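You operate a simulated robot arm through the tools that you are given. There is no shell and no other tool.

You run a simulated robot arm. Do the job below in one go: nothing can be reset, and whatever is moved stays where it is left.

Task
Push the thick teal seal ring home in the coupler.
Fine: lay it on the coupler, slide the carrier IN, push the seal button, slide the carrier OUT again; leave the latch and the other thick rings.

The check looks at the end state, three seconds after you hand in, the way a careful person would. Anything else that was tipped, shoved, dropped, spilled or broken makes it a failure. Lids that push on must go on centred and level and be pressed home; caps that screw on are set level and turned clockwise until they are tight.

Robot
A 5-joint arm with a two-finger parallel gripper, fixed in place. Base frame: the origin is at the foot of the arm, x ahead of it, y to its left, z up; the work surface is at about z = 0.008. Lengths are in m, angles in rad, forces in N, time in s.
With the tool pointing down near the work surface it reaches from about 0.26 to 0.68 m from the base axis. Its first joint turns from -1.152 to 1.152 rad. The tool tilts only in the upright plane through the base axis and itself; it spins freely about its own axis. Payload 2.9 kg.
The tool frame sits at the grasp point between the pads (the TCP): z along the fingers, y along the line on which they close. The tips reach 0.03 m beyond it. Largest opening 0.11 m; finger width 0.02, thickness 0.01; the body of the gripper, 0.048 by 0.112 m, starts 0.055 m behind the TCP.
Orientation is told as [roll, pitch, yaw] about the base's x, y, z axes, in that order, counted from this pose: with the fingers straight down and closing along the base's y, the tool's x points along the base's -x, its y along +y and its z along -z.

Tools
- The arm moves only by the tool nudge_tool. Its argument "series" is text: rows parted by semicolons, each of 7 numbers parted by spaces: the turn, a rotation vector about the base's x, y, z in units of 5 degrees (1.0 is 5 degrees), then the shift along the base's x, y, z in units of 25 mm (1.0 is 25 mm), then the gripper command, from -1 (shut) to 1 (fully open), values between in proportion. In form: rx ry rz dx dy dz hand; .... A call has 1 to 20 rows; each row shifts and turns the commanded pose from where the row before left it. A call with a number of a shift or a turn outside -1 to 1 is refused whole. Each row takes 0.2 s and may step no farther than 0.05 m and 0.15 rad from the row before; otherwise, or with a gripper value out of range, the whole call is refused. A pose out of reach is approached as far as the arm can. The call stops where the force on the tool passes 90 N (or 10 N more than at its start, if that is more) or the arm is blocked; 0.2 s more then pass. Each finger travels about 0.108 m/s and halts on what it meets, pressing with about 23 N; the grip force reading is that of the motor and also rises with nothing between the fingers. The clock runs only during rows and for 0.2 s after the last one: add rows that do not move to give the fingers time. The reply holds the time, the measured pose of the TCP, the force on the tool along the base axes, the opening and the grip force, in the units named above and with some noise, with the torque about the TCP (base axes, N m) and any sound that the robot's microphone picked up.
- Cameras (640 x 400 px; columns grow to the right, rows downward): "scene" is fixed at [0.0371, -0.4499, 0.6242]; the picture's right is [0.77, -0.64, 0.00], its down [-0.23, -0.28, -0.93] and it looks along [0.59, 0.72, -0.37] (base axes); focal length 327 px, centre (320, 200). "wrist" rides on the gripper at [0.072, 0.017, -0.103] in the tool frame; the picture's right is [-0.23, 0.97, 0.00], its down [-0.76, -0.18, -0.62] and it looks along [-0.61, -0.14, 0.78] (tool axes); focal length 222 px, centre (320, 200). There is no depth. A picture from a camera that has moved, and an enlarged one, comes with that camera's place and axes in the base frame and with its lens.
- grab_frame(camera): a new picture of that camera. No time passes.
- inspect(camera, box): a new picture of the part [left, top, right, bottom] of that camera's present view, enlarged. No time passes.
- job_done(): hands the job in; it is judged then, once.

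Places have to be worked out from the pictures, the camera data and where the tool is seen. Open the gripper and draw the arm clear of the work before you hand the job in, unless the task says otherwise.

The tools are called after "Call:" as a command line: name --argument value ..., lists and objects as JSON in quotes. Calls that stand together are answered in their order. nudge_tool: Moves the arm, as the interface text tells. Its arguments: {"type":"object","properties":{"series":{"type":"string"}},"required":["series"]} The other tools are called the same way: grab_frame (camera) takes a picture; inspect (camera, box) takes an enlarged picture of a part of a camera's view; job_done () hands the job in.

At the start:

```text
time_s: 0.0
position: [0.3335, 0.1988, 0.4415]
tcp_rot: [0.001, 0.001, 0.001]
ft_force: [-0.4, 0.3, -0.4]
moment: [-0.01, -0.02, 0.01]
finger_gap: 0.1099
finger_force: 0.1
```

scene: 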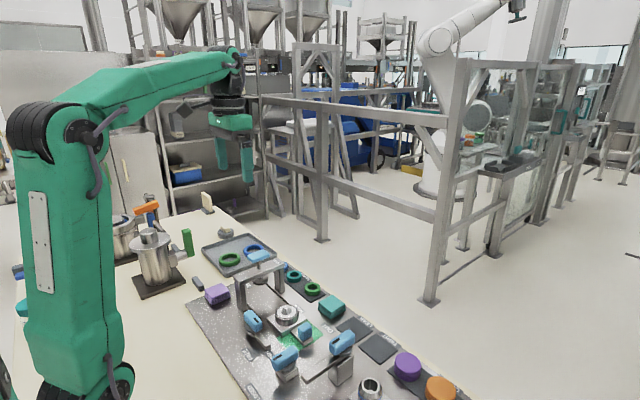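
wrist: 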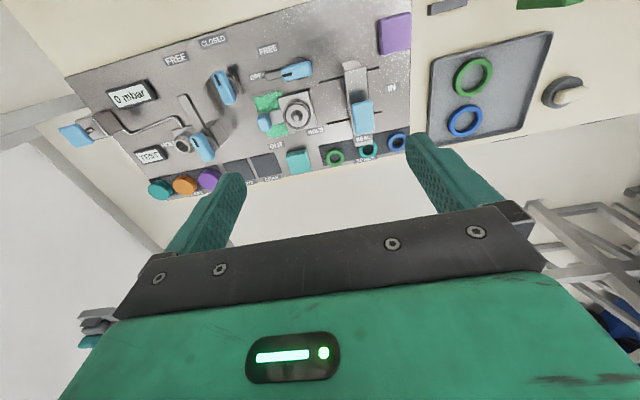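

I begin by enlarging the panel in both views to find the teal ring, coupler, carrier and seal button.

Call:
inspect --camera "scene" --box '[180, 220, 340, 320]'

Call:
inspect --camera "scene" --box '[230, 280, 480, 400]'

Call:
inspect --camera "wrist" --box '[240, 40, 420, 180]'

Call:
inspect --camera "wrist" --box '[60, 30, 260, 200]'

```text
4.00 times, centred on (260, 270) of scene
camera zoom: at [0.0371, -0.4499, 0.6242], right [0.77, -0.64, 0.0], down [-0.23, -0.28, -0.93], along [0.59, 0.72, -0.37], focal length 1309 px, centre (560, -80)
```

zoom: 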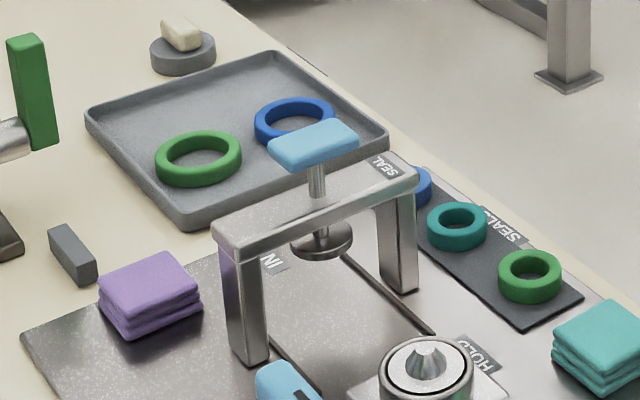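

```text
2.56 times, centred on (355, 340) of scene
camera zoom: at [0.0371, -0.4499, 0.6242], right [0.77, -0.64, 0.0], down [-0.23, -0.28, -0.93], along [0.59, 0.72, -0.37], focal length 838 px, centre (230, -158)
```

zoom: 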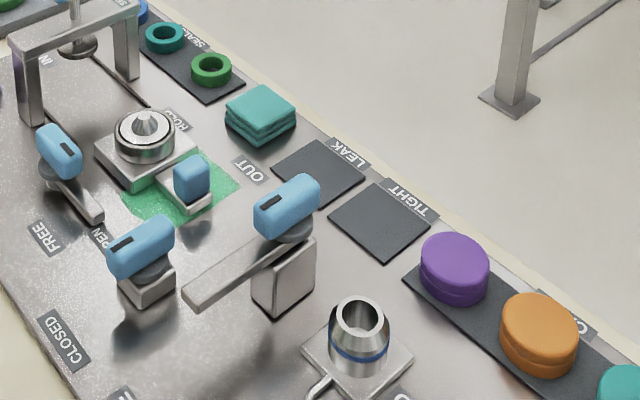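

```text
2.86 times, centred on (330, 110) of wrist
camera zoom: at [0.261, 0.2161, 0.5452], right [0.23, 0.97, 0.0], down [0.76, -0.18, 0.62], along [0.61, -0.14, -0.78], focal length 635 px, centre (291, 457)
```

zoom: 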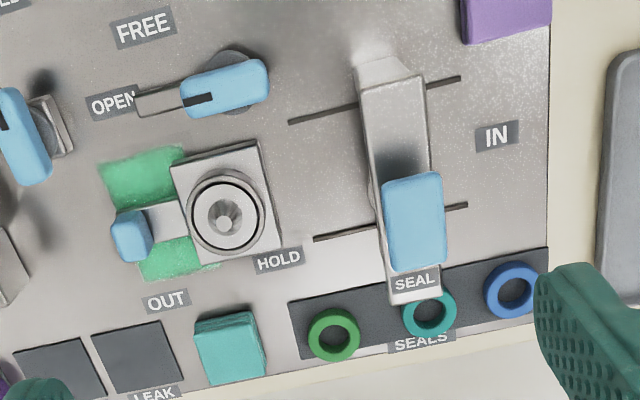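

```text
2.35 times, centred on (160, 115) of wrist
camera zoom: at [0.261, 0.2161, 0.5452], right [0.23, 0.97, 0.0], down [0.76, -0.18, 0.62], along [0.61, -0.14, -0.78], focal length 523 px, centre (696, 400)
```

zoom: 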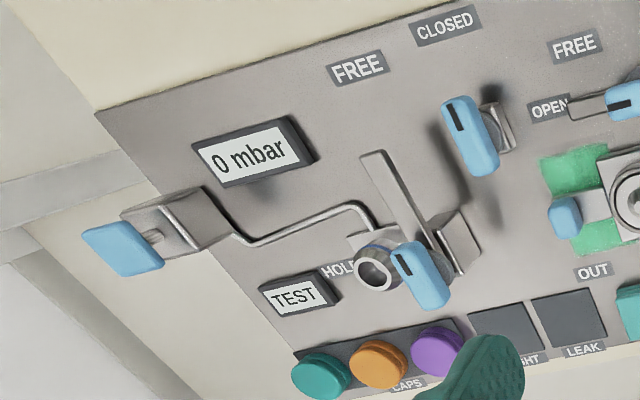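

The wrist ray and the scene ray put the thick teal ring near (0.54, 0.28). The carrier's coupler is near (0.405, 0.13) with its handle on the -y side, and the press bridge is near y=0.25. I move the wrist camera lower to study the coupler.

Call:
nudge_tool --series "0 0 0 -0.42 -0.336 -0.923 1;0 0 0 -0.42 -0.336 -0.923 1;0 0 0 -0.42 -0.336 -0.923 1;0 0 0 -0.42 -0.336 -0.923 1;0 0 0 -0.42 -0.336 -0.923 1;0 0 0 -0.42 -0.336 -0.923 1;0 0 0 -0.42 -0.336 -0.923 1;0 0 0 0 0 0 1"

Call:
grab_frame --camera "wrist"

Call:
inspect --camera "wrist" --box '[200, 60, 480, 235]'

```text
time_s: 1.8
position: [0.2592, 0.1389, 0.2794]
tcp_rot: [0.001, -0.001, -0.001]
ft_force: [0.6, 0.2, 0.3]
moment: [0.02, 0.02, 0.0]
finger_gap: 0.1101
finger_force: 0.2
```

```text
taken
camera wrist: at [0.1875, 0.1558, 0.3833], right [0.23, 0.97, 0.0], down [0.76, -0.18, 0.62], along [0.61, -0.14, -0.78], focal length 222 px, centre (320, 200)
```

wrist: 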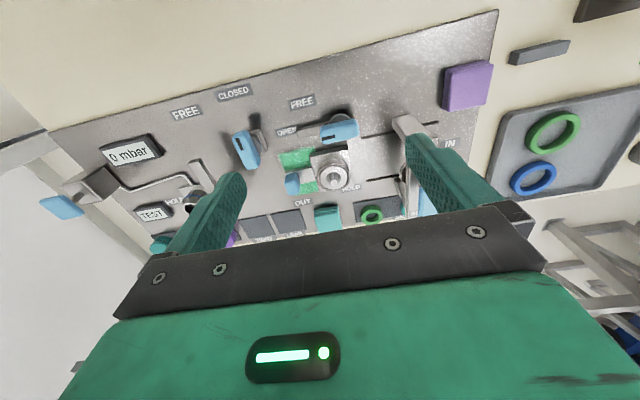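

```text
2.29 times, centred on (340, 148) of wrist
camera zoom: at [0.1875, 0.1558, 0.3833], right [0.23, 0.97, 0.0], down [0.76, -0.18, 0.62], along [0.61, -0.14, -0.78], focal length 508 px, centre (274, 320)
```

zoom: 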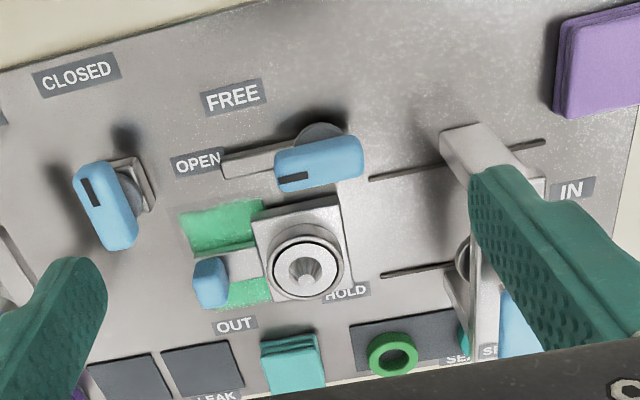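

The coupler is in clear view; I enlarge it and the carrier handle more.

Call:
inspect --camera "wrist" --box '[275, 130, 371, 190]'

Call:
inspect --camera "scene" --box '[256, 296, 336, 346]'

Call:
inspect --camera "scene" --box '[216, 240, 336, 315]'

```text
6.67 times, centred on (323, 160) of wrist
camera zoom: at [0.1875, 0.1558, 0.3833], right [0.23, 0.97, 0.0], down [0.76, -0.18, 0.62], along [0.61, -0.14, -0.78], focal length 1481 px, centre (300, 467)
```

zoom: 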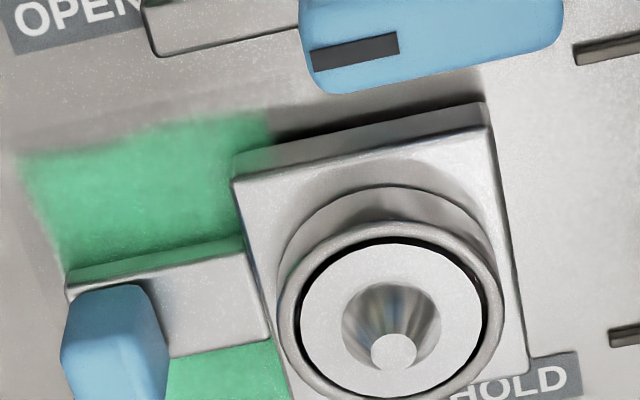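

```text
8.00 times, centred on (296, 321) of scene
camera zoom: at [0.037, -0.4499, 0.6242], right [0.77, -0.64, 0.0], down [-0.23, -0.28, -0.93], along [0.59, 0.72, -0.37], focal length 2619 px, centre (512, -768)
```

zoom: 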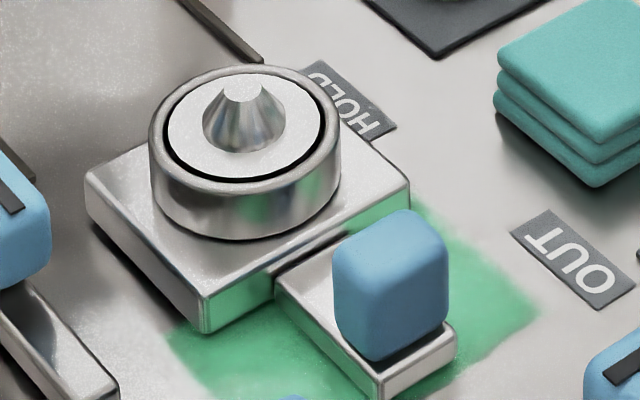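

```text
5.33 times, centred on (276, 278) of scene
camera zoom: at [0.037, -0.4499, 0.6242], right [0.77, -0.64, 0.0], down [-0.23, -0.28, -0.93], along [0.59, 0.72, -0.37], focal length 1746 px, centre (555, -213)
```

zoom: 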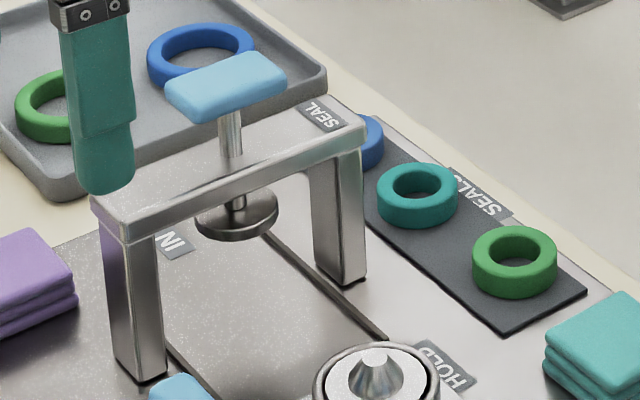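

The coupler is a cup with a white land and a central cone, and the ring sits over the cone. Next I move to view the teal ring close up, staying high above the press button.

Call:
nudge_tool --series "0 0 0 0.43 0.93 0 1;0 0 0 0.43 0.93 0 1;0 0 0 0.43 0.93 0 1;0 0 0 0.43 0.93 0 1;0 0 0 0.43 0.93 0 1;0 0 0 0.43 0.93 0 1;0 0 0 0.43 0.93 0 1;0 0 0 0 0 0 1"

Call:
grab_frame --camera "wrist"

Call:
inspect --camera "wrist" --box '[240, 110, 400, 210]'

```text
time_s: 3.6
position: [0.3345, 0.3012, 0.2807]
tcp_rot: [-0.001, 0.0, 0.0]
ft_force: [0.1, 0.7, 0.1]
moment: [-0.01, 0.03, 0.02]
finger_gap: 0.1101
finger_force: 0.0
```

```text
taken
camera wrist: at [0.262, 0.3189, 0.3844], right [0.23, 0.97, 0.0], down [0.76, -0.18, 0.62], along [0.61, -0.14, -0.78], focal length 222 px, centre (320, 200)
```

wrist: 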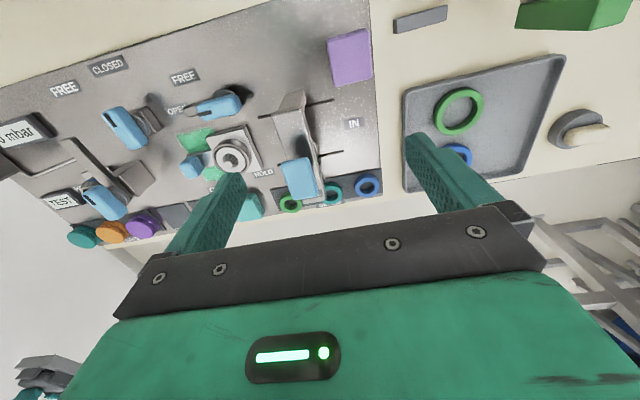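

```text
4.00 times, centred on (320, 160) of wrist
camera zoom: at [0.262, 0.3189, 0.3844], right [0.23, 0.97, 0.0], down [0.76, -0.18, 0.62], along [0.61, -0.14, -0.78], focal length 888 px, centre (320, 360)
```

zoom: 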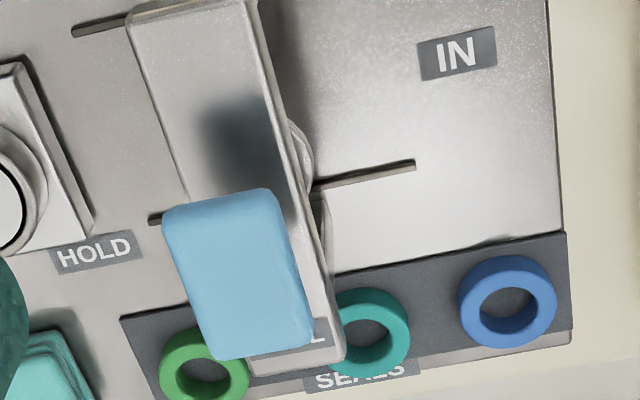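

The rings lie in a row along y about 75–80 mm apart. Teal is near (0.537, 0.275), and its top is about z = 0.025. I go over it with the gripper part-closed so the fingers fit between the neighbours, then look again.

Call:
nudge_tool --series "0 0 0 0.9 -0.11 0 0.2;0 0 0 0.9 -0.11 0 0.2;0 0 0 0.9 -0.11 0 0.2;0 0 0 0.9 -0.11 0 0.2;0 0 0 0.9 -0.11 0 0.2;0 0 0 0.9 -0.11 0 0.2;0 0 0 0.9 -0.11 0 0.2;0 0 0 0.9 -0.11 0 0.2;0 0 0 0.9 -0.11 0 0.2;0 0 0 0 0 -0.8 0.2;0 0 0 0 0 -0.8 0.2;0 0 0 0 0 -0.8 0.2;0 0 0 0 0 -0.8 0.2;0 0 0 0 0 -0.8 0.2;0 0 0 0 0 -0.8 0.2;0 0 0 0 0 0 0.2"

Call:
grab_frame --camera "wrist"

Call:
inspect --camera "scene" --box '[240, 220, 360, 295]'

```text
time_s: 7.0
position: [0.5377, 0.279, 0.1588]
tcp_rot: [0.0, 0.001, 0.001]
ft_force: [-0.4, 1.6, 0.3]
moment: [-0.01, 0.0, 0.0]
finger_gap: 0.0659
finger_force: 0.0
```

```text
taken
camera wrist: at [0.4655, 0.2957, 0.2624], right [0.23, 0.97, 0.0], down [0.76, -0.18, 0.62], along [0.61, -0.14, -0.78], focal length 222 px, centre (320, 200)
```

wrist: 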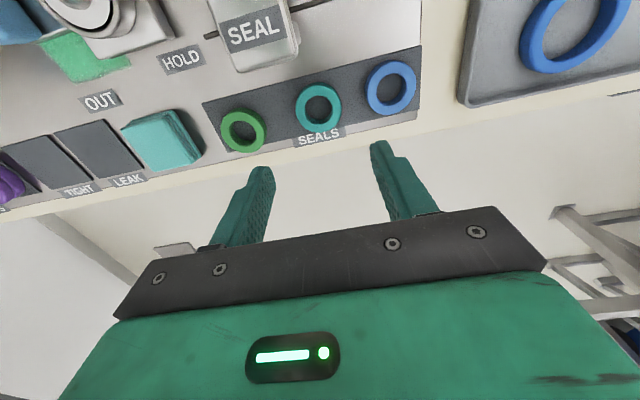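

```text
5.33 times, centred on (300, 258) of scene
camera zoom: at [0.0371, -0.4499, 0.6242], right [0.77, -0.64, 0.0], down [-0.23, -0.28, -0.93], along [0.59, 0.72, -0.37], focal length 1746 px, centre (427, -107)
```

zoom: 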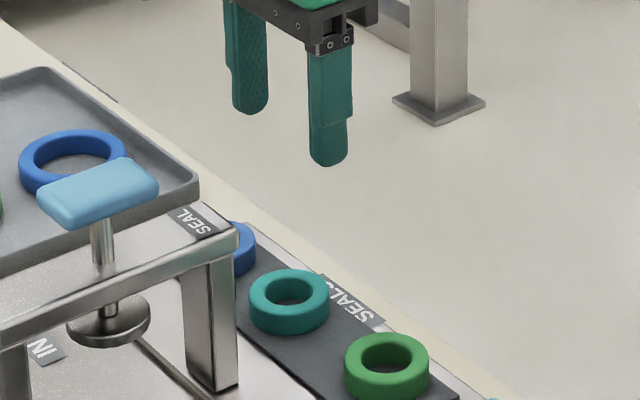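

The ring is fully visible now; I enlarge to measure it.

Call:
inspect --camera "wrist" --box '[200, 50, 440, 200]'

```text
2.67 times, centred on (320, 125) of wrist
camera zoom: at [0.4655, 0.2957, 0.2624], right [0.23, 0.97, 0.0], down [0.76, -0.18, 0.62], along [0.61, -0.14, -0.78], focal length 592 px, centre (320, 400)
```

zoom: 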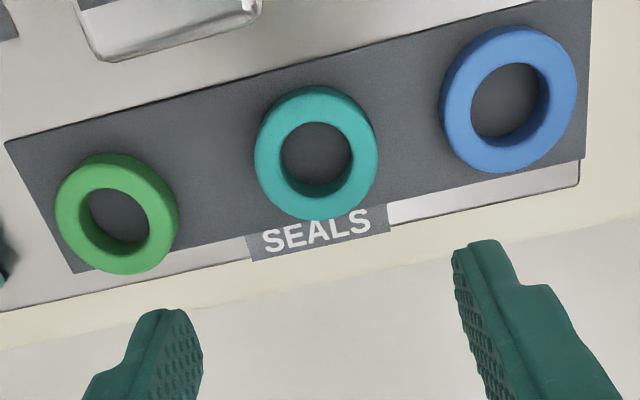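

Teal ring centre works out to (0.534, 0.278), outside diameter about 48 mm. I descend so the tips straddle it, then check before closing.

Call:
nudge_tool --series "0 0 0 -0.15 -0.02 -0.75 0.2;0 0 0 0 0 -0.75 0.2;0 0 0 0 0 -0.75 0.2;0 0 0 0 0 -0.75 0.2;0 0 0 0 0 -0.75 0.2;0 0 0 0 0 -0.4 0.2;0 0 0 0 0 -0.2 0.2;0 0 0 0 0 0 0.2"

Call:
grab_frame --camera "wrist"

Call:
inspect --camera "scene" --box '[240, 220, 360, 295]'

```text
time_s: 8.8
position: [0.5332, 0.2778, 0.0506]
tcp_rot: [-0.001, 0.0, -0.001]
ft_force: [0.9, 1.1, -0.5]
moment: [0.03, 0.01, 0.01]
finger_gap: 0.0661
finger_force: 0.0
```

```text
taken
camera wrist: at [0.4622, 0.2937, 0.1543], right [0.23, 0.97, 0.0], down [0.76, -0.18, 0.62], along [0.61, -0.14, -0.78], focal length 222 px, centre (320, 200)
```

wrist: 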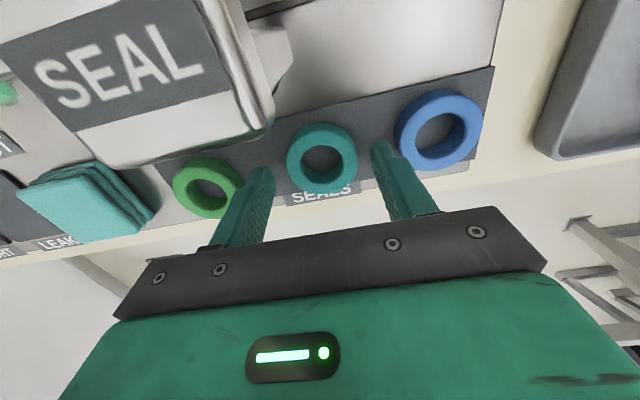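

```text
5.33 times, centred on (300, 258) of scene
camera zoom: at [0.0371, -0.4499, 0.6242], right [0.77, -0.64, 0.0], down [-0.23, -0.28, -0.93], along [0.59, 0.72, -0.37], focal length 1746 px, centre (427, -107)
```

zoom: 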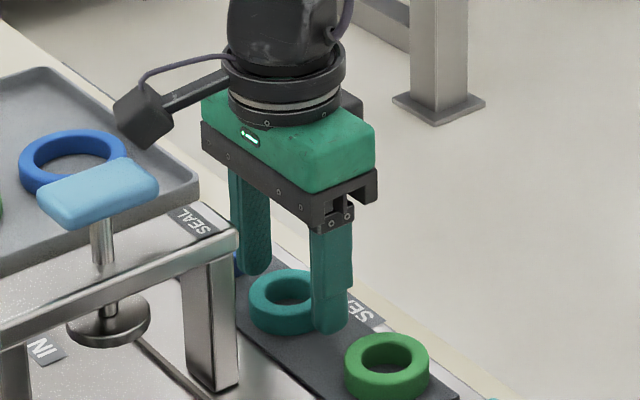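

The ring sits between the fingers with clearance on both sides. The tips are at about z=0.02, so I lower 7 mm more and close.

Call:
nudge_tool --series "0 0 0 0 0 -0.14 0.2;0 0 0 0 0 -0.14 0.2;0 0 0 0 0 0 0.2;0 0 0 0 0 0 -0.1;0 0 0 0 0 0 -0.3;0 0 0 0 0 0 -0.5;0 0 0 0 0 0 -0.5"

Call:
grab_frame --camera "wrist"

Call:
inspect --camera "scene" --box '[240, 220, 360, 295]'

```text
time_s: 10.4
position: [0.5345, 0.2756, 0.0444]
tcp_rot: [0.001, 0.001, -0.001]
ft_force: [-1.2, -0.7, 0.1]
moment: [0.05, 0.03, 0.01]
finger_gap: 0.0414
finger_force: 23.0
```

```text
taken
camera wrist: at [0.4626, 0.2939, 0.1478], right [0.23, 0.97, 0.0], down [0.76, -0.18, 0.62], along [0.61, -0.14, -0.78], focal length 222 px, centre (320, 200)
```

wrist: 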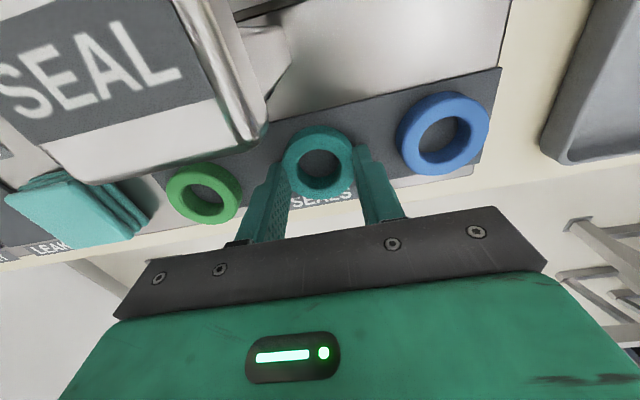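

```text
5.33 times, centred on (300, 258) of scene
camera zoom: at [0.0371, -0.4499, 0.6242], right [0.77, -0.64, 0.0], down [-0.23, -0.28, -0.93], along [0.59, 0.72, -0.37], focal length 1746 px, centre (427, -107)
```

zoom: 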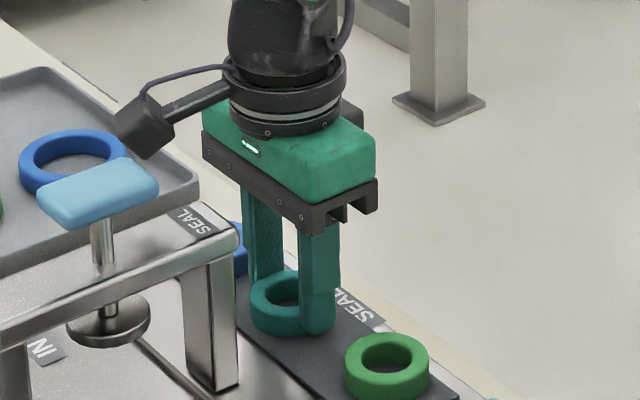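

The grip reads 0.041 m with 23 N. I zoom in to verify the fingers are centred on the ring before lifting.

Call:
inspect --camera "wrist" --box '[240, 100, 400, 200]'

Call:
inspect --camera "scene" --box '[270, 250, 334, 290]'

```text
4.00 times, centred on (320, 150) of wrist
camera zoom: at [0.4626, 0.2939, 0.1478], right [0.23, 0.97, 0.0], down [0.76, -0.18, 0.62], along [0.61, -0.14, -0.78], focal length 888 px, centre (320, 400)
```

zoom: 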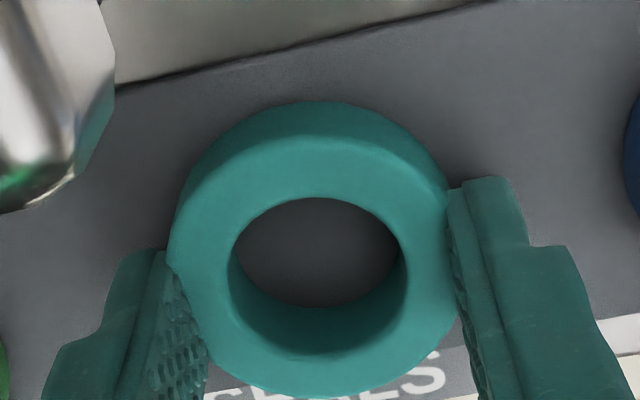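

```text
10.00 times, centred on (302, 270) of scene
camera zoom: at [0.0371, -0.4499, 0.6242], right [0.77, -0.64, 0.0], down [-0.23, -0.28, -0.93], along [0.59, 0.72, -0.37], focal length 3274 px, centre (500, -500)
```

zoom: 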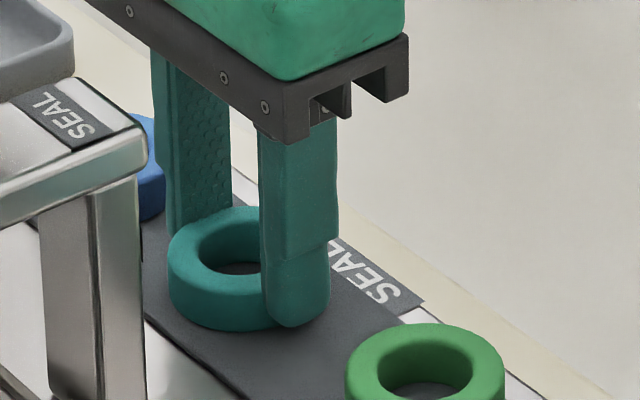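

The pads span the ring's diameter line (ring centre ~4 mm toward -x of the TCP), so the grip is sound. I lift straight up to about z=0.21 and check that the ring came along alone.

Call:
nudge_tool --series "0 0 0 0 0 0.3 -0.5;0 0 0 0 0 0.5 -0.5;0 0 0 0 0 0.8 -0.5;0 0 0 0 0 0.8 -0.5;0 0 0 0 0 0.8 -0.5;0 0 0 0 0 0.8 -0.5;0 0 0 0 0 0.8 -0.5;0 0 0 0 0 0.8 -0.5;0 0 0 0 0 0.8 -0.5;0 0 0 0 0 0 -0.5"

Call:
inspect --camera "wrist" --box '[160, 60, 480, 260]'

Call:
grab_frame --camera "scene"

```text
time_s: 12.6
position: [0.5333, 0.2774, 0.2039]
tcp_rot: [0.0, 0.0, -0.001]
ft_force: [-0.3, -0.5, -0.8]
moment: [-0.02, 0.03, 0.01]
finger_gap: 0.041
finger_force: 23.6
```

```text
2.00 times, centred on (320, 160) of wrist
camera zoom: at [0.4608, 0.2944, 0.3075], right [0.23, 0.97, 0.0], down [0.76, -0.18, 0.62], along [0.61, -0.14, -0.78], focal length 444 px, centre (320, 280)
```

zoom: 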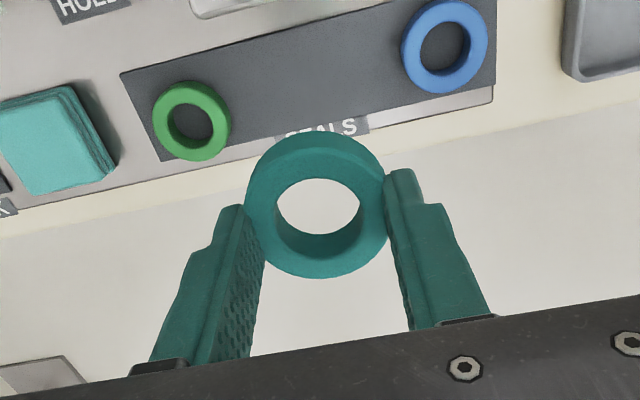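

```text
taken
```

scene: 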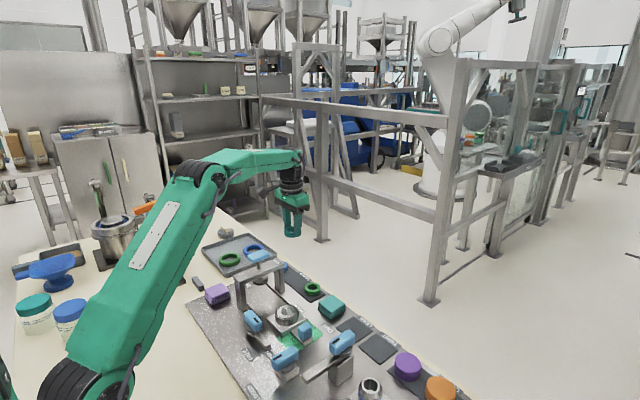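

The ring is held level and centred, about 2–3 mm on the -x side of the TCP. I carry it over the coupler at this height and look.

Call:
nudge_tool --series "0 0 0 -0.69 -0.84 0 -0.5;0 0 0 -0.69 -0.84 0 -0.5;0 0 0 -0.69 -0.84 0 -0.5;0 0 0 -0.69 -0.84 0 -0.5;0 0 0 -0.69 -0.84 0 -0.5;0 0 0 -0.69 -0.84 0 -0.5;0 0 0 -0.69 -0.84 0 -0.5;0 0 0 0 0 0 -0.5"

Call:
grab_frame --camera "wrist"

Call:
inspect --camera "scene" --box '[240, 240, 368, 320]'

```text
time_s: 14.4
position: [0.4146, 0.1296, 0.2032]
tcp_rot: [0.0, 0.0, 0.0]
ft_force: [-0.6, 0.0, 0.0]
moment: [-0.02, -0.03, 0.03]
finger_gap: 0.0406
finger_force: 23.0
```

```text
taken
camera wrist: at [0.3416, 0.1454, 0.3074], right [0.23, 0.97, 0.0], down [0.76, -0.18, 0.62], along [0.61, -0.14, -0.78], focal length 222 px, centre (320, 200)
```

wrist: 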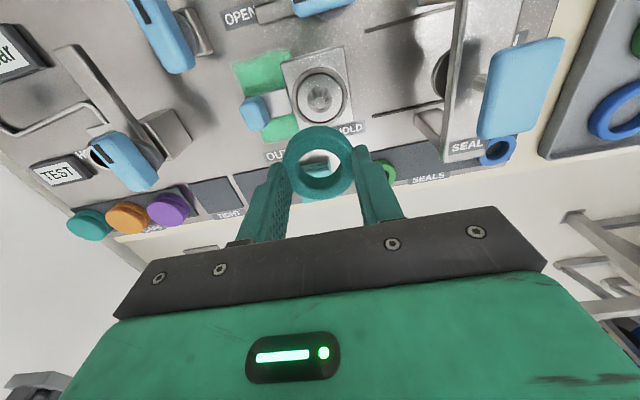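

```text
5.00 times, centred on (304, 280) of scene
camera zoom: at [0.037, -0.4499, 0.6242], right [0.77, -0.64, 0.0], down [-0.23, -0.28, -0.93], along [0.59, 0.72, -0.37], focal length 1637 px, centre (400, -200)
```

zoom: 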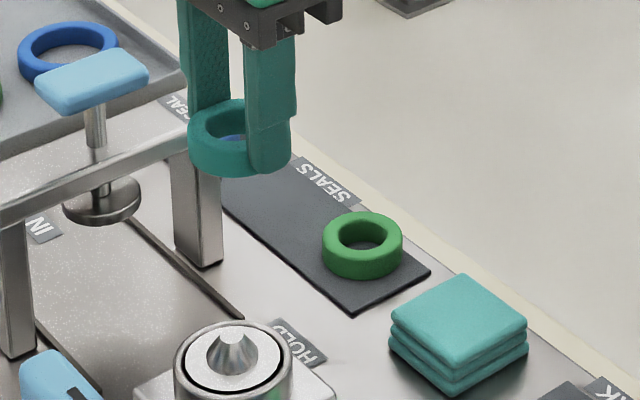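

Call:
inspect --camera "wrist" --box '[240, 50, 400, 150]'

```text
4.00 times, centred on (320, 100) of wrist
camera zoom: at [0.3416, 0.1454, 0.3074], right [0.23, 0.97, 0.0], down [0.76, -0.18, 0.62], along [0.61, -0.14, -0.78], focal length 888 px, centre (320, 600)
```

zoom: 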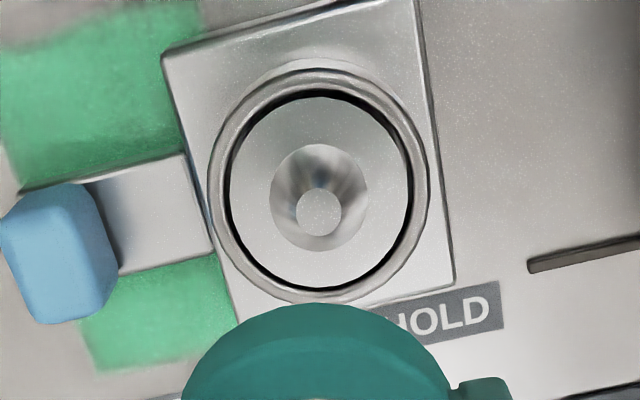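

In the same frame the cone centre lies 7 mm toward -x and 2 mm toward +y of the held ring's centre. I correct that and descend until the ring is just above the cone tip, then look again.

Call:
nudge_tool --series "0 0 0 -0.27 0.08 0 -0.5;0 0 0 0 0 -0.8 -0.5;0 0 0 0 0 -0.8 -0.5;0 0 0 0 0 -0.8 -0.5;0 0 0 0 0 -0.8 -0.5;0 0 0 0 0 -0.6 -0.5;0 0 0 0 0 0 -0.5"

Call:
inspect --camera "wrist" --box '[200, 60, 440, 210]'

Call:
inspect --camera "scene" --box '[250, 270, 346, 330]'

```text
time_s: 16.0
position: [0.4063, 0.1309, 0.1089]
tcp_rot: [0.0, -0.001, 0.0]
ft_force: [0.1, 0.3, -0.2]
moment: [0.01, 0.0, 0.03]
finger_gap: 0.0404
finger_force: 23.3
```

```text
2.67 times, centred on (320, 135) of wrist
camera zoom: at [0.3343, 0.1492, 0.2116], right [0.23, 0.97, 0.0], down [0.76, -0.18, 0.62], along [0.61, -0.14, -0.78], focal length 592 px, centre (320, 373)
```

zoom: 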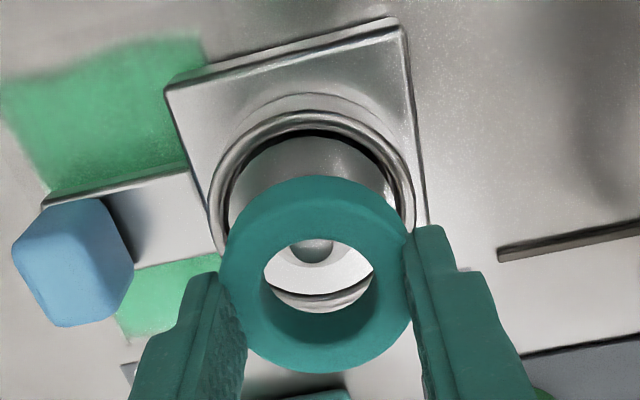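

```text
6.67 times, centred on (298, 300) of scene
camera zoom: at [0.0371, -0.4499, 0.6242], right [0.77, -0.64, 0.0], down [-0.23, -0.28, -0.93], along [0.59, 0.72, -0.37], focal length 2182 px, centre (467, -467)
```

zoom: 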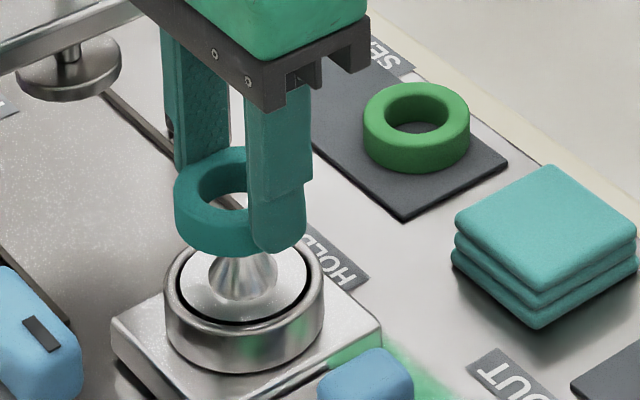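

Ring and cone axes agree within about 1 mm in this view. I lower slowly so the cone tip enters the bore, watching forces.

Call:
nudge_tool --series "0 0 0 0 -0.03 -0.2 -0.5;0 0 0 0 0 -0.2 -0.5;0 0 0 0 0 -0.13 -0.5;0 0 0 0 0 0 -0.5"

Call:
inspect --camera "wrist" --box '[200, 60, 440, 210]'

Call:
inspect --camera "scene" --box '[250, 270, 346, 330]'

```text
time_s: 17.0
position: [0.4061, 0.1308, 0.0952]
tcp_rot: [0.002, 0.0, 0.001]
ft_force: [0.5, 0.3, 0.1]
moment: [-0.02, 0.0, 0.0]
finger_gap: 0.0403
finger_force: 22.9
```

```text
2.67 times, centred on (320, 135) of wrist
camera zoom: at [0.3339, 0.148, 0.1992], right [0.23, 0.97, 0.0], down [0.76, -0.18, 0.62], along [0.61, -0.14, -0.78], focal length 592 px, centre (320, 373)
```

zoom: 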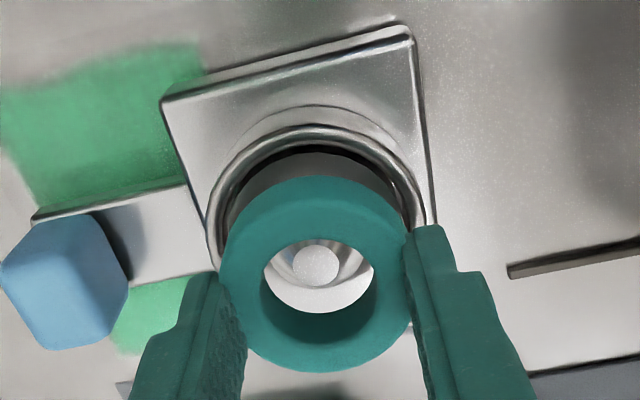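

```text
6.67 times, centred on (298, 300) of scene
camera zoom: at [0.0371, -0.4499, 0.6242], right [0.77, -0.64, 0.0], down [-0.23, -0.28, -0.93], along [0.59, 0.72, -0.37], focal length 2182 px, centre (467, -467)
```

zoom: 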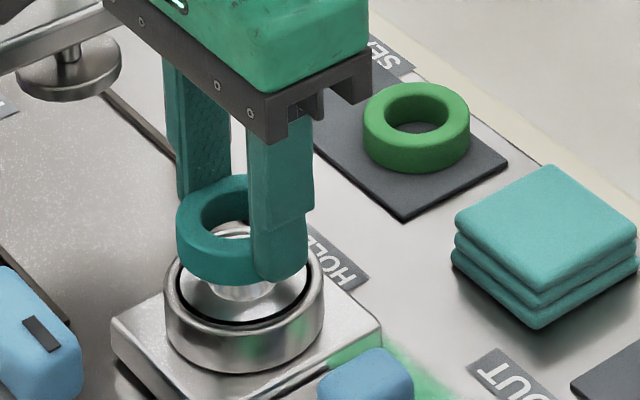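

The cone tip is visible centred in the bore with no contact force. I lower in small steps toward the land.

Call:
nudge_tool --series "0 0 0 0 0 -0.08 -0.5;0 0 0 0 0 -0.08 -0.5;0 0 0 0 0 -0.08 -0.5;0 0 0 0 0 -0.08 -0.5;0 0 0 0 0 0 -0.5"

Call:
inspect --camera "wrist" --box '[200, 60, 440, 210]'

Call:
inspect --camera "scene" --box '[262, 285, 326, 325]'

```text
time_s: 18.2
position: [0.4058, 0.1306, 0.0878]
tcp_rot: [0.0, 0.0, 0.001]
ft_force: [0.7, 0.0, -0.3]
moment: [-0.02, -0.01, 0.01]
finger_gap: 0.0402
finger_force: 22.7
```

```text
2.67 times, centred on (320, 135) of wrist
camera zoom: at [0.3345, 0.1479, 0.1914], right [0.23, 0.97, 0.0], down [0.76, -0.18, 0.62], along [0.61, -0.14, -0.78], focal length 592 px, centre (320, 373)
```

zoom: 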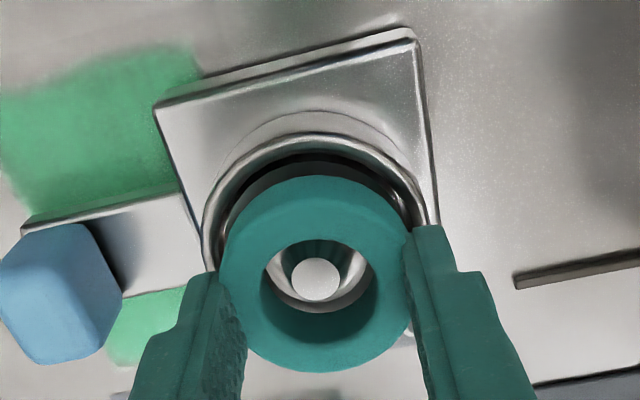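

```text
10.00 times, centred on (294, 305) of scene
camera zoom: at [0.0371, -0.4499, 0.6242], right [0.77, -0.64, 0.0], down [-0.23, -0.28, -0.93], along [0.59, 0.72, -0.37], focal length 3274 px, centre (580, -850)
```

zoom: 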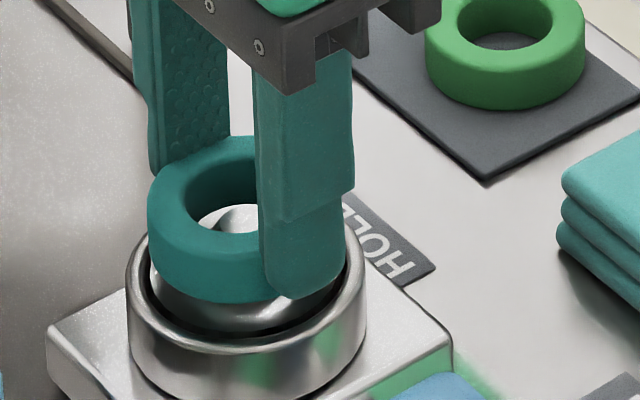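

Still concentric with no contact. I go on 3 mm at a time.

Call:
nudge_tool --series "0 0 0 0 0 -0.06 -0.5;0 0 0 0 0 -0.06 -0.5;0 0 0 0 0 0 -0.5"

Call:
inspect --camera "scene" --box '[262, 285, 326, 325]'

```text
time_s: 19.0
position: [0.4056, 0.1317, 0.0855]
tcp_rot: [-0.001, 0.0, -0.001]
ft_force: [-0.7, 0.3, -0.7]
moment: [-0.04, 0.02, -0.01]
finger_gap: 0.0401
finger_force: 23.0
```

```text
10.00 times, centred on (294, 305) of scene
camera zoom: at [0.0371, -0.4499, 0.6242], right [0.77, -0.64, 0.0], down [-0.23, -0.28, -0.93], along [0.59, 0.72, -0.37], focal length 3274 px, centre (580, -850)
```

zoom: 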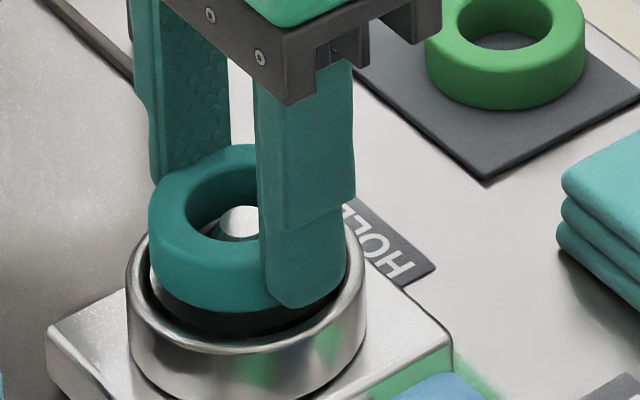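

No contact yet; I continue in 2 mm steps.

Call:
nudge_tool --series "0 0 0 0 0 -0.06 -0.5;0 0 0 0 0 -0.04 -0.5;0 0 0 0 0 0 -0.5"

Call:
inspect --camera "scene" --box '[262, 285, 326, 325]'

Call:
inspect --camera "wrist" --box '[240, 100, 400, 200]'

```text
time_s: 19.8
position: [0.4075, 0.1304, 0.0824]
tcp_rot: [-0.001, -0.001, 0.0]
ft_force: [-0.4, -0.1, 0.1]
moment: [-0.02, 0.01, 0.01]
finger_gap: 0.0405
finger_force: 23.1
```

```text
10.00 times, centred on (294, 305) of scene
camera zoom: at [0.0371, -0.4499, 0.6242], right [0.77, -0.64, 0.0], down [-0.23, -0.28, -0.93], along [0.59, 0.72, -0.37], focal length 3274 px, centre (580, -850)
```

zoom: 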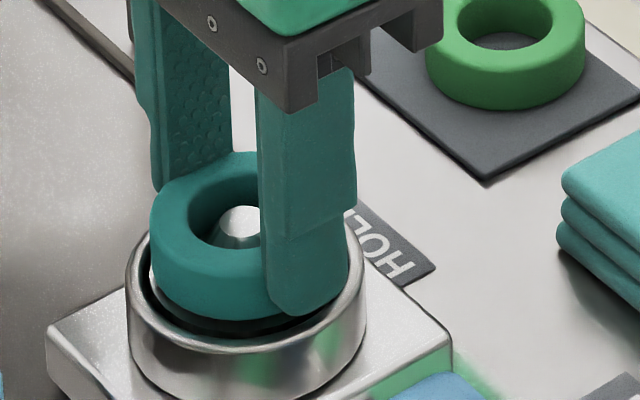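

```text
4.00 times, centred on (320, 150) of wrist
camera zoom: at [0.3348, 0.1478, 0.186], right [0.23, 0.97, 0.0], down [0.76, -0.18, 0.62], along [0.61, -0.14, -0.78], focal length 888 px, centre (320, 400)
```

zoom: 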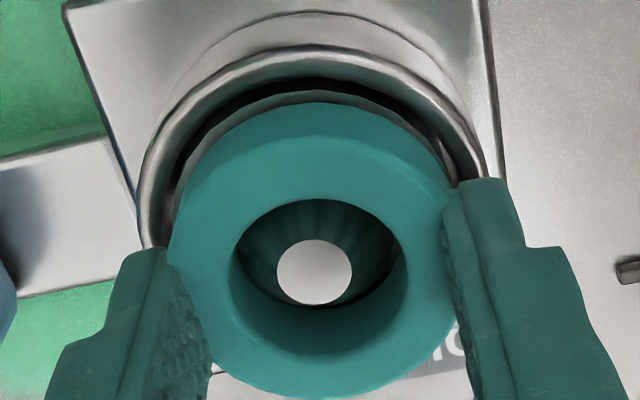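

The cone tip is within 1 mm of the bore centre. I continue 2–3 mm lower with a slight y correction.

Call:
nudge_tool --series "0 0 0 0 -0.03 -0.06 -0.5;0 0 0 0 0 -0.05 -0.5;0 0 0 0 0 0 -0.5"

Call:
inspect --camera "scene" --box '[262, 285, 326, 325]'

```text
time_s: 20.6
position: [0.4084, 0.1288, 0.0784]
tcp_rot: [-0.001, -0.001, 0.0]
ft_force: [-3.2, 3.8, 5.9]
moment: [0.1, 0.07, 0.01]
finger_gap: 0.0402
finger_force: 22.6
```

```text
10.00 times, centred on (294, 305) of scene
camera zoom: at [0.037, -0.4499, 0.6242], right [0.77, -0.64, 0.0], down [-0.23, -0.28, -0.93], along [0.59, 0.72, -0.37], focal length 3274 px, centre (580, -850)
```

zoom: 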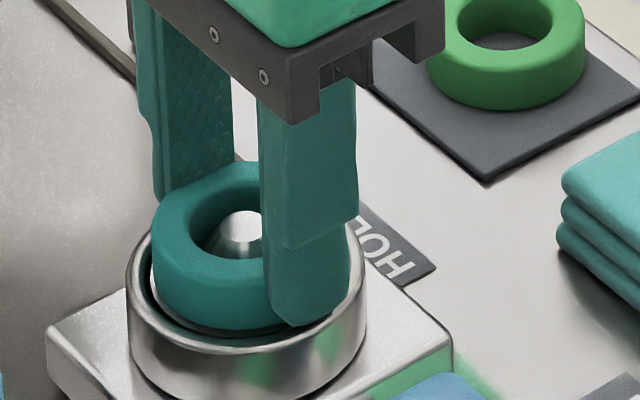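

Light contact now (about 6 N up, with small side forces toward -x/+y). I look from the wrist to see what touches.

Call:
inspect --camera "wrist" --box '[240, 100, 400, 200]'

Call:
inspect --camera "scene" --box '[272, 298, 312, 323]'

```text
4.00 times, centred on (320, 150) of wrist
camera zoom: at [0.3349, 0.1473, 0.183], right [0.23, 0.97, 0.0], down [0.76, -0.18, 0.62], along [0.61, -0.14, -0.78], focal length 888 px, centre (320, 400)
```

zoom: 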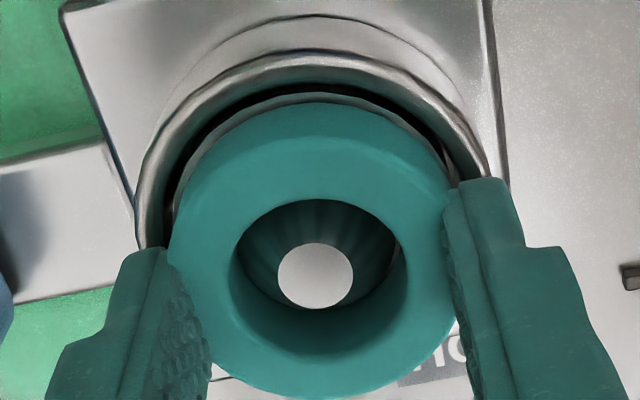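

```text
16.00 times, centred on (292, 310) of scene
camera zoom: at [0.037, -0.4499, 0.6242], right [0.77, -0.64, 0.0], down [-0.23, -0.28, -0.93], along [0.59, 0.72, -0.37], focal length 5238 px, centre (768, -1568)
```

zoom: 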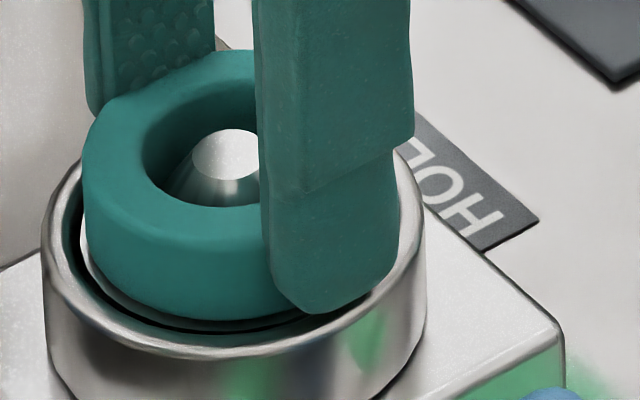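

The ring is around the cone, concentric and level, and the fingertips are just about at the rim. I back off 1 mm with a small relief shift, open to let it settle on the cone, and look.

Call:
nudge_tool --series "0 0 0 -0.02 0.03 0.04 -0.5;0 0 0 0 0 0 -0.5;0 0 0 0 0 0 -0.2;0 0 0 0 0 0 0;0 0 0 0 0 0 0.1;0 0 0 0 0 0 0.1"

Call:
inspect --camera "wrist" --box '[240, 100, 400, 200]'

Call:
inspect --camera "scene" --box '[262, 285, 326, 325]'

```text
time_s: 22.0
position: [0.4078, 0.131, 0.0803]
tcp_rot: [0.0, 0.0, -0.002]
ft_force: [0.4, -0.6, 0.2]
moment: [0.01, 0.03, -0.01]
finger_gap: 0.0606
finger_force: 0.1
```

```text
4.00 times, centred on (320, 150) of wrist
camera zoom: at [0.3346, 0.148, 0.184], right [0.23, 0.97, 0.0], down [0.76, -0.18, 0.62], along [0.61, -0.14, -0.78], focal length 888 px, centre (320, 400)
```

zoom: 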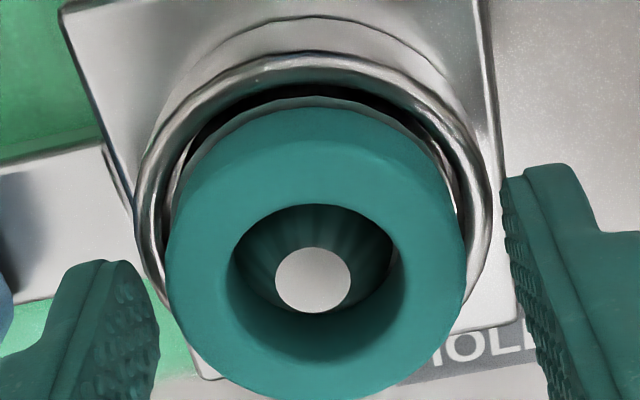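

```text
10.00 times, centred on (294, 305) of scene
camera zoom: at [0.0371, -0.4499, 0.6242], right [0.77, -0.64, 0.0], down [-0.23, -0.28, -0.93], along [0.59, 0.72, -0.37], focal length 3274 px, centre (580, -850)
```

zoom: 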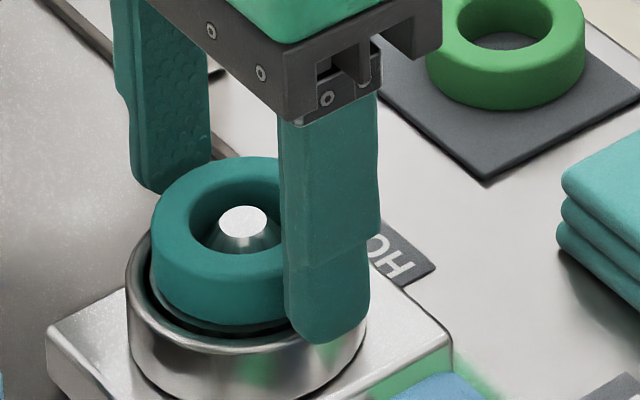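

The ring sprang round and rests on the cone. I rise straight up and check its seat.

Call:
nudge_tool --series "0 0 0 0 0 0.3 0.2;0 0 0 0 0 0.6 0.2;0 0 0 0 0 0.9 0.2;0 0 0 0 0 0.9 0.2;0 0 0 0 0 0.9 0.2;0 0 0 0 0 0.9 0.2;0 0 0 0 0 0 0.2"

Call:
grab_frame --camera "wrist"

Call:
inspect --camera "wrist" --box '[220, 40, 380, 140]'

Call:
inspect --camera "scene" --box '[256, 290, 336, 340]'

```text
time_s: 23.6
position: [0.4059, 0.1308, 0.193]
tcp_rot: [-0.001, -0.001, 0.001]
ft_force: [0.0, 0.2, 0.0]
moment: [0.0, 0.01, 0.0]
finger_gap: 0.066
finger_force: 0.0
```

```text
taken
camera wrist: at [0.3337, 0.1477, 0.2971], right [0.23, 0.97, 0.0], down [0.76, -0.18, 0.62], along [0.61, -0.14, -0.78], focal length 222 px, centre (320, 200)
```

wrist: 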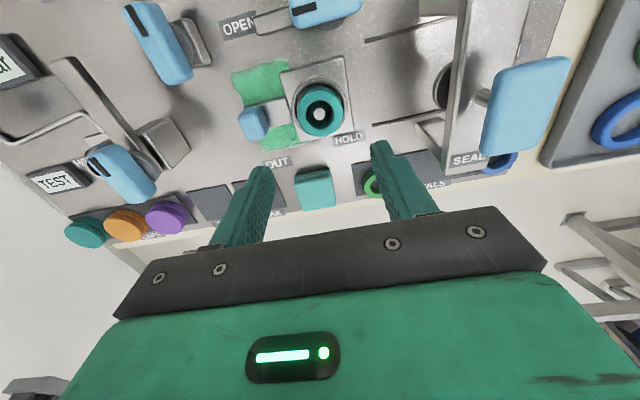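

```text
4.00 times, centred on (300, 90) of wrist
camera zoom: at [0.3337, 0.1477, 0.2971], right [0.23, 0.97, 0.0], down [0.76, -0.18, 0.62], along [0.61, -0.14, -0.78], focal length 888 px, centre (400, 640)
```

zoom: 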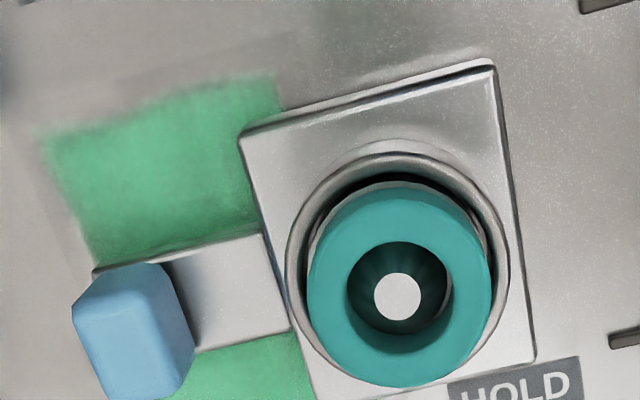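

```text
8.00 times, centred on (296, 315) of scene
camera zoom: at [0.0371, -0.4499, 0.6242], right [0.77, -0.64, 0.0], down [-0.23, -0.28, -0.93], along [0.59, 0.72, -0.37], focal length 2619 px, centre (512, -720)
```

zoom: 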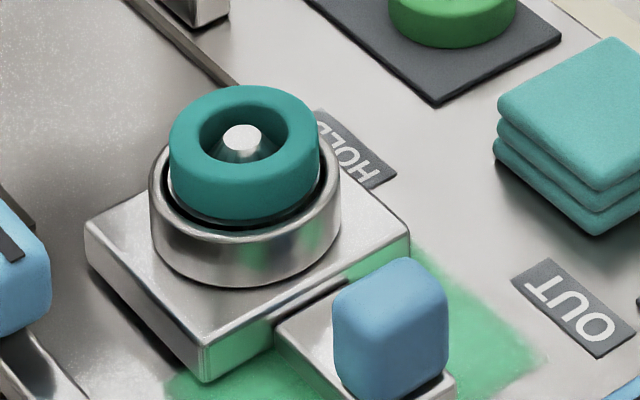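

The ring sits level and concentric on the coupler. The carrier knob is near (0.405, 0.053), z ≈ 0.027–0.057. I move over it while spinning +90° so the fingers close along x and the wrist camera stays on the -y side, away from the press.

Call:
nudge_tool --series "0 0 1 0 -0.175 0 0.1;0 0 1 0 -0.175 0 0.1;0 0 1 0 -0.175 0 0.1;0 0 1 0 -0.175 0 0.1;0 0 1 0 -0.175 0 0.1;0 0 1 0 -0.175 0 0.1;0 0 1 0 -0.175 0 0.1;0 0 1 0 -0.175 0 0.1;0 0 1 0 -0.175 0 0.1;0 0 1 0 -0.175 0 0.1;0 0 1 0 -0.175 0 0.1;0 0 1 0 -0.175 0 0.1;0 0 1 0 -0.175 0 0.1;0 0 1 0 -0.175 0 0.1;0 0 1 0 -0.175 0 0.1;0 0 1 0 -0.175 0 0.1;0 0 1 0 -0.175 0 0.1;0 0 1 0 -0.175 0 0.1;0 0 0 0 0 0 0.1"

Call:
grab_frame --camera "wrist"

Call:
grab_frame --camera "scene"

```text
time_s: 27.6
position: [0.4056, 0.0515, 0.1931]
tcp_rot: [-0.001, -0.002, 1.573]
ft_force: [-0.5, -0.7, -1.1]
moment: [0.0, 0.0, 0.03]
finger_gap: 0.0604
finger_force: 0.0
```

```text
taken
camera wrist: at [0.3894, -0.0204, 0.2962], right [-0.97, 0.23, 0.0], down [0.18, 0.76, 0.62], along [0.14, 0.61, -0.78], focal length 222 px, centre (320, 200)
```

wrist: 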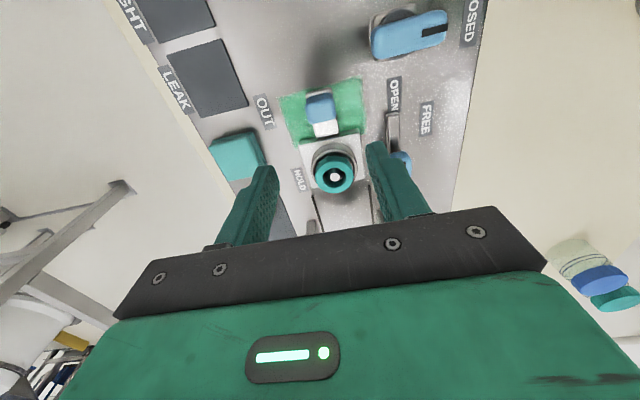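

```text
taken
```

scene: 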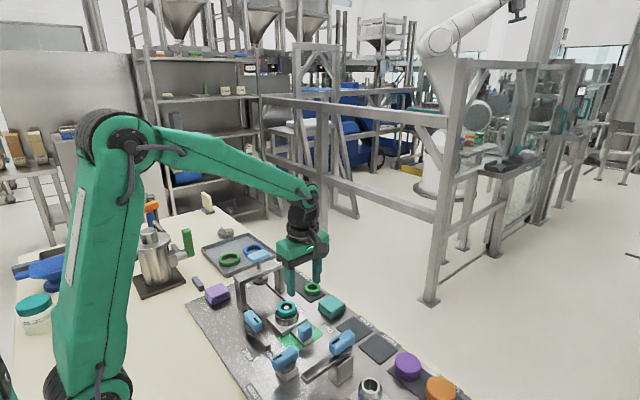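

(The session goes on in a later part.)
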